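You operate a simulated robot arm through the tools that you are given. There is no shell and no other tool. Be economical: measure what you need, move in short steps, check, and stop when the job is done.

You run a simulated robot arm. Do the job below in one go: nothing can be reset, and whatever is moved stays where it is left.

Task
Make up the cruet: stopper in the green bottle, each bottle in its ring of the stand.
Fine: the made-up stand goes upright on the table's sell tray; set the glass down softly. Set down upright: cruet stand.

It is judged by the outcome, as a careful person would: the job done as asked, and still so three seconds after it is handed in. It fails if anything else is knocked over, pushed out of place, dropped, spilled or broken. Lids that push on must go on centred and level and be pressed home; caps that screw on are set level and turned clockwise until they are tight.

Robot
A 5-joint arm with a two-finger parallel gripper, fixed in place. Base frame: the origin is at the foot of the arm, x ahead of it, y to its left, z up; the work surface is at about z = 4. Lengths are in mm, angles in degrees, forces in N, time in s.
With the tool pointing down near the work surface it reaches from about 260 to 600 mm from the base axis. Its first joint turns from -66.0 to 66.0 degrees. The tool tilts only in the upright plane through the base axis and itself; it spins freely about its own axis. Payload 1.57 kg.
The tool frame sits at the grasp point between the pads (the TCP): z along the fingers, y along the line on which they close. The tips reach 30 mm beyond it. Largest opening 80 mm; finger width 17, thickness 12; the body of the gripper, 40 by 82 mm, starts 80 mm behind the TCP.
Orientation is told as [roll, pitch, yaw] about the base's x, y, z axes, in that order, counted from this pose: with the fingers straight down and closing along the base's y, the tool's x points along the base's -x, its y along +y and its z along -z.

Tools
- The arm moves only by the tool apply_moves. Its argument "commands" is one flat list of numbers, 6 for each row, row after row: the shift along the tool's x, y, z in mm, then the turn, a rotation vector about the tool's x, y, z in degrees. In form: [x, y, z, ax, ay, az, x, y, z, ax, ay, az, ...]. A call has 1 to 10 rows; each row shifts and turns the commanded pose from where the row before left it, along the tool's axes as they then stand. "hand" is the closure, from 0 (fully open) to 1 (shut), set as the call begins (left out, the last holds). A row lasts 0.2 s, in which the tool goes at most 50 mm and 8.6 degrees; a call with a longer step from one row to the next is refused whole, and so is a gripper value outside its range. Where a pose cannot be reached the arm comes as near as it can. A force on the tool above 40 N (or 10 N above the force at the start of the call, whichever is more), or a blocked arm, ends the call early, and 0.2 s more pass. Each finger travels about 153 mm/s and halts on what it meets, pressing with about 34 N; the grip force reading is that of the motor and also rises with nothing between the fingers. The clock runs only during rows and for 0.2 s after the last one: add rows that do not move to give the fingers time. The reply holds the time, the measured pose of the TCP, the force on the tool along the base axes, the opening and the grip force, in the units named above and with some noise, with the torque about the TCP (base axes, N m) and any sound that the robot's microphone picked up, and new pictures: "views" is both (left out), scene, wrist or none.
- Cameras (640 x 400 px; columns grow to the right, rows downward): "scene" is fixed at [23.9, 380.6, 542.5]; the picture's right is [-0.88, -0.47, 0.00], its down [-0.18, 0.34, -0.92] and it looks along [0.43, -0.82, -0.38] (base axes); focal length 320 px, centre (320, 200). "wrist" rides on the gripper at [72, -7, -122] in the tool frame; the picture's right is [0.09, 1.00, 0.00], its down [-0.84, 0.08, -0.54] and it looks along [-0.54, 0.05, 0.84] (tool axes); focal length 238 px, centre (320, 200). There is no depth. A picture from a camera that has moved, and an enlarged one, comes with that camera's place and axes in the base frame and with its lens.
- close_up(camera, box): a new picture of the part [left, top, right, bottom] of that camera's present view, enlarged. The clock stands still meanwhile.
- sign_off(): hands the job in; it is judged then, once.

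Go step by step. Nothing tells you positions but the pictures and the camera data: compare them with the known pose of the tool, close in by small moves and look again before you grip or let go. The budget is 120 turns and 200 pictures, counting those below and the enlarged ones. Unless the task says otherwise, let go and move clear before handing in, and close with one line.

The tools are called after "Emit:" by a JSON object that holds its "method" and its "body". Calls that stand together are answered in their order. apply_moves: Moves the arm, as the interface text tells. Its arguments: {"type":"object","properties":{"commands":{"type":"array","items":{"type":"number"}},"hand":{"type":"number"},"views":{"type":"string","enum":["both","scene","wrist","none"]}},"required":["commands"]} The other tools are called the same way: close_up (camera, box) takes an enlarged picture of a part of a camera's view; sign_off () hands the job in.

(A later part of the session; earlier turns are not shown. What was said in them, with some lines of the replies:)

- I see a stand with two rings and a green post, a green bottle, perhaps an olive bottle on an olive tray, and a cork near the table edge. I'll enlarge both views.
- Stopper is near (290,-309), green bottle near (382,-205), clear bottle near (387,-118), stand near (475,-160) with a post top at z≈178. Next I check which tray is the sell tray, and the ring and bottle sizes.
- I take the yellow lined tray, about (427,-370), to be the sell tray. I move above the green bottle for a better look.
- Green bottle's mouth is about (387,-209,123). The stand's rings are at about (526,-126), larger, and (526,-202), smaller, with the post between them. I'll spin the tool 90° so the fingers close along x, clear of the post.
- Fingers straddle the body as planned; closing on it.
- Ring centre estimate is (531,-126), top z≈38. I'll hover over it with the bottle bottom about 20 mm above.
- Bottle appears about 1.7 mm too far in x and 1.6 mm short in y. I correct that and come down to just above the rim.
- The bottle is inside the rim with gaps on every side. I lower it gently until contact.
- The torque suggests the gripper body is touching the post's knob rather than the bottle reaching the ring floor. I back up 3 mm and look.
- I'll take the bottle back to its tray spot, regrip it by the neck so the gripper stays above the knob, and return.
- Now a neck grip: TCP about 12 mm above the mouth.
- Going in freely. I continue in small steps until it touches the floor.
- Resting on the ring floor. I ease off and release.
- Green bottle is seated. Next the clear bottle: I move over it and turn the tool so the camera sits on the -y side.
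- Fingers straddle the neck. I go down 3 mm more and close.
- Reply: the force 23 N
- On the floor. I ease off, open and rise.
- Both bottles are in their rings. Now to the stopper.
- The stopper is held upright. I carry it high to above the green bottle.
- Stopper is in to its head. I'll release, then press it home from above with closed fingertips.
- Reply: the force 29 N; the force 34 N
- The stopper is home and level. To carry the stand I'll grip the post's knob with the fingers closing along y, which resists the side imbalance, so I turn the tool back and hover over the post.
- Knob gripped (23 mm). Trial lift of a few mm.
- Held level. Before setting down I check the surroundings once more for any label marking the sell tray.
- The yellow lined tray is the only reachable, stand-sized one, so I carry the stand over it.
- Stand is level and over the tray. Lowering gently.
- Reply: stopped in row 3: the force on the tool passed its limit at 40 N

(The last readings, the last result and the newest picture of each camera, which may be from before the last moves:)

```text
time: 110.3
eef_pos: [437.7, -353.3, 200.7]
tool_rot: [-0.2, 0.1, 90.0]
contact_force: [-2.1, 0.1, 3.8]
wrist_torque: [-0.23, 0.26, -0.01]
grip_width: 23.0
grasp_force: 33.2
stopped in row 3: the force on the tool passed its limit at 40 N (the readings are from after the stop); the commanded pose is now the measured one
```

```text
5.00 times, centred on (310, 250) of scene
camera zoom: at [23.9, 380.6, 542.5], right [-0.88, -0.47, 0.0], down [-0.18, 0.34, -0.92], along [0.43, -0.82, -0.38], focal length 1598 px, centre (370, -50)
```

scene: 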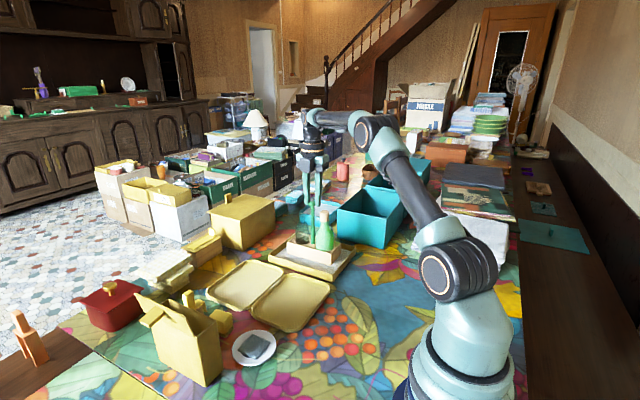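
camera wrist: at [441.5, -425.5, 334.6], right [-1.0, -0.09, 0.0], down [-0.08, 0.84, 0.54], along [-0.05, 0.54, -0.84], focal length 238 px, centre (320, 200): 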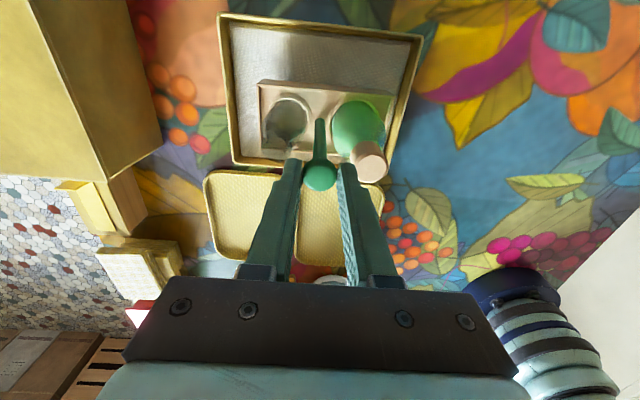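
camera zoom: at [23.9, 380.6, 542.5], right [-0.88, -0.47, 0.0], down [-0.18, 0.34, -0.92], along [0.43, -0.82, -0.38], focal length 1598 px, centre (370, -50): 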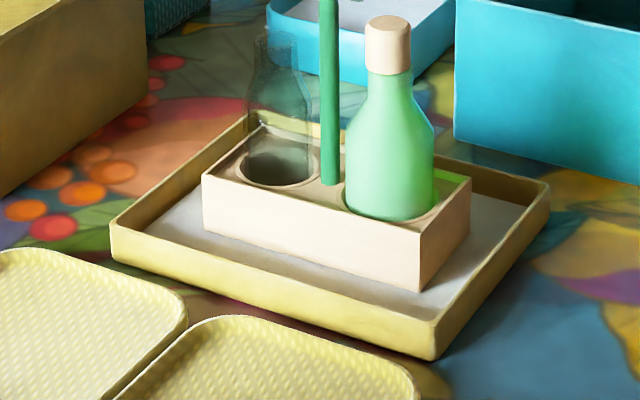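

Resting on the tray floor. Release and rise.

Emit:
{"method": "apply_moves", "body": {"commands": [0, 0, 0, 0, 0, 0, 0, 0, 0, 0, 0, 0], "hand": 0.5, "views": "none"}}

Emit:
{"method": "apply_moves", "body": {"commands": [0, 0, -10, 0, 0, 0, 0, 0, -30, 0, 0, 0, 0, 0, -40, 0, 0, 0, 0, 0, 0, 0, 0, 0]}}

Emit:
{"method": "close_up", "body": {"camera": "scene", "box": [250, 190, 370, 290]}}

Emit:
{"method": "close_up", "body": {"camera": "wrist", "box": [200, 0, 440, 200]}}

```text
time: 110.9
eef_pos: [437.2, -352.8, 198.9]
tool_rot: [-0.1, 0.1, 90.0]
contact_force: [0.2, 0.4, -0.5]
wrist_torque: [0.02, 0.02, 0.0]
grip_width: 39.8
grasp_force: 0.2
```

```text
time: 111.9
eef_pos: [436.9, -350.7, 280.3]
tool_rot: [-0.3, 0.1, 90.0]
contact_force: [0.2, -0.2, 0.6]
wrist_torque: [0.0, 0.02, 0.02]
grip_width: 39.9
grasp_force: 0.1
camera wrist: at [444.2, -423.7, 404.0], right [-1.0, -0.09, 0.0], down [-0.08, 0.84, 0.54], along [-0.05, 0.54, -0.84], focal length 238 px, centre (320, 200)
```

scene: 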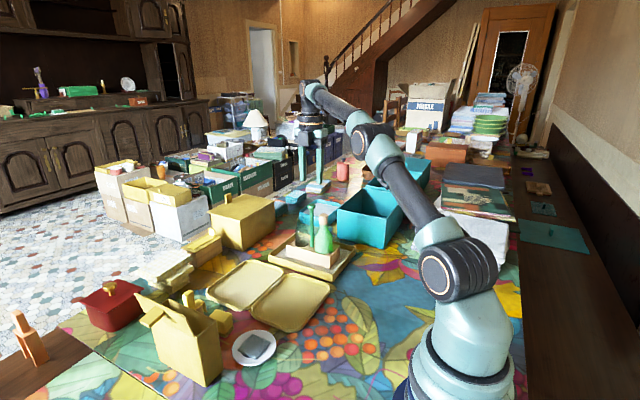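
wrist: 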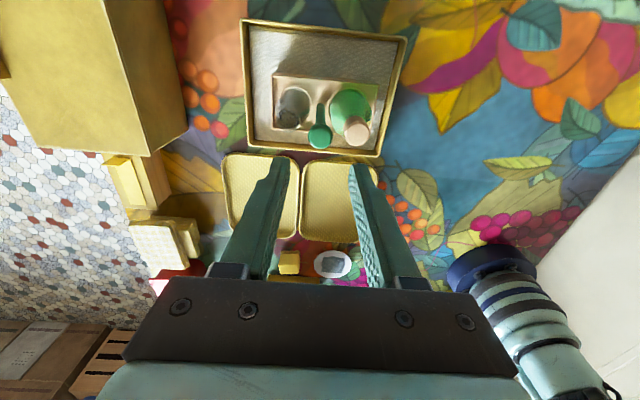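

```text
4.00 times, centred on (310, 240) of scene
camera zoom: at [23.9, 380.6, 542.5], right [-0.88, -0.47, 0.0], down [-0.18, 0.34, -0.92], along [0.43, -0.82, -0.38], focal length 1279 px, centre (360, 40)
```

zoom: 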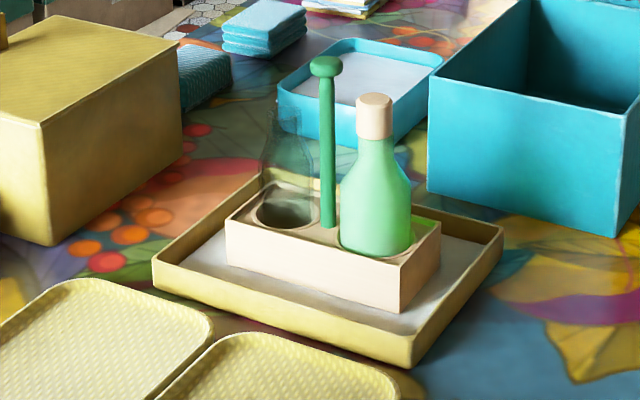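

```text
2.00 times, centred on (320, 100) of wrist
camera zoom: at [444.2, -423.7, 404.0], right [-1.0, -0.09, 0.0], down [-0.08, 0.84, 0.54], along [-0.05, 0.54, -0.84], focal length 477 px, centre (320, 400)
```

zoom: 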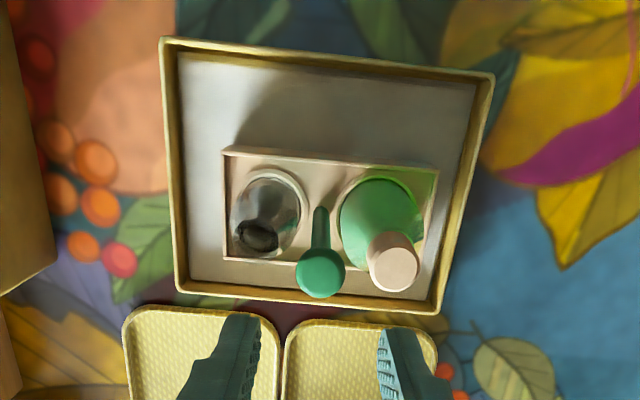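

The stand is upright inside the lined tray with both bottles seated and the stopper level. The gripper is clear, so I hand it in.

Emit:
{"method": "sign_off", "body": {}}

```text
The job is handed in.
```

The cruet is made up and standing upright on the yellow lined tray: the stopper is pressed home in the green bottle and each bottle is in its ring. No label marked the sell tray, so I took the yellow lined one, the only tray in reach big enough for the stand. The stand met the tray floor more firmly than planned: the last step passed the 40 N force limit, but the final pictures show nothing moved or damaged.
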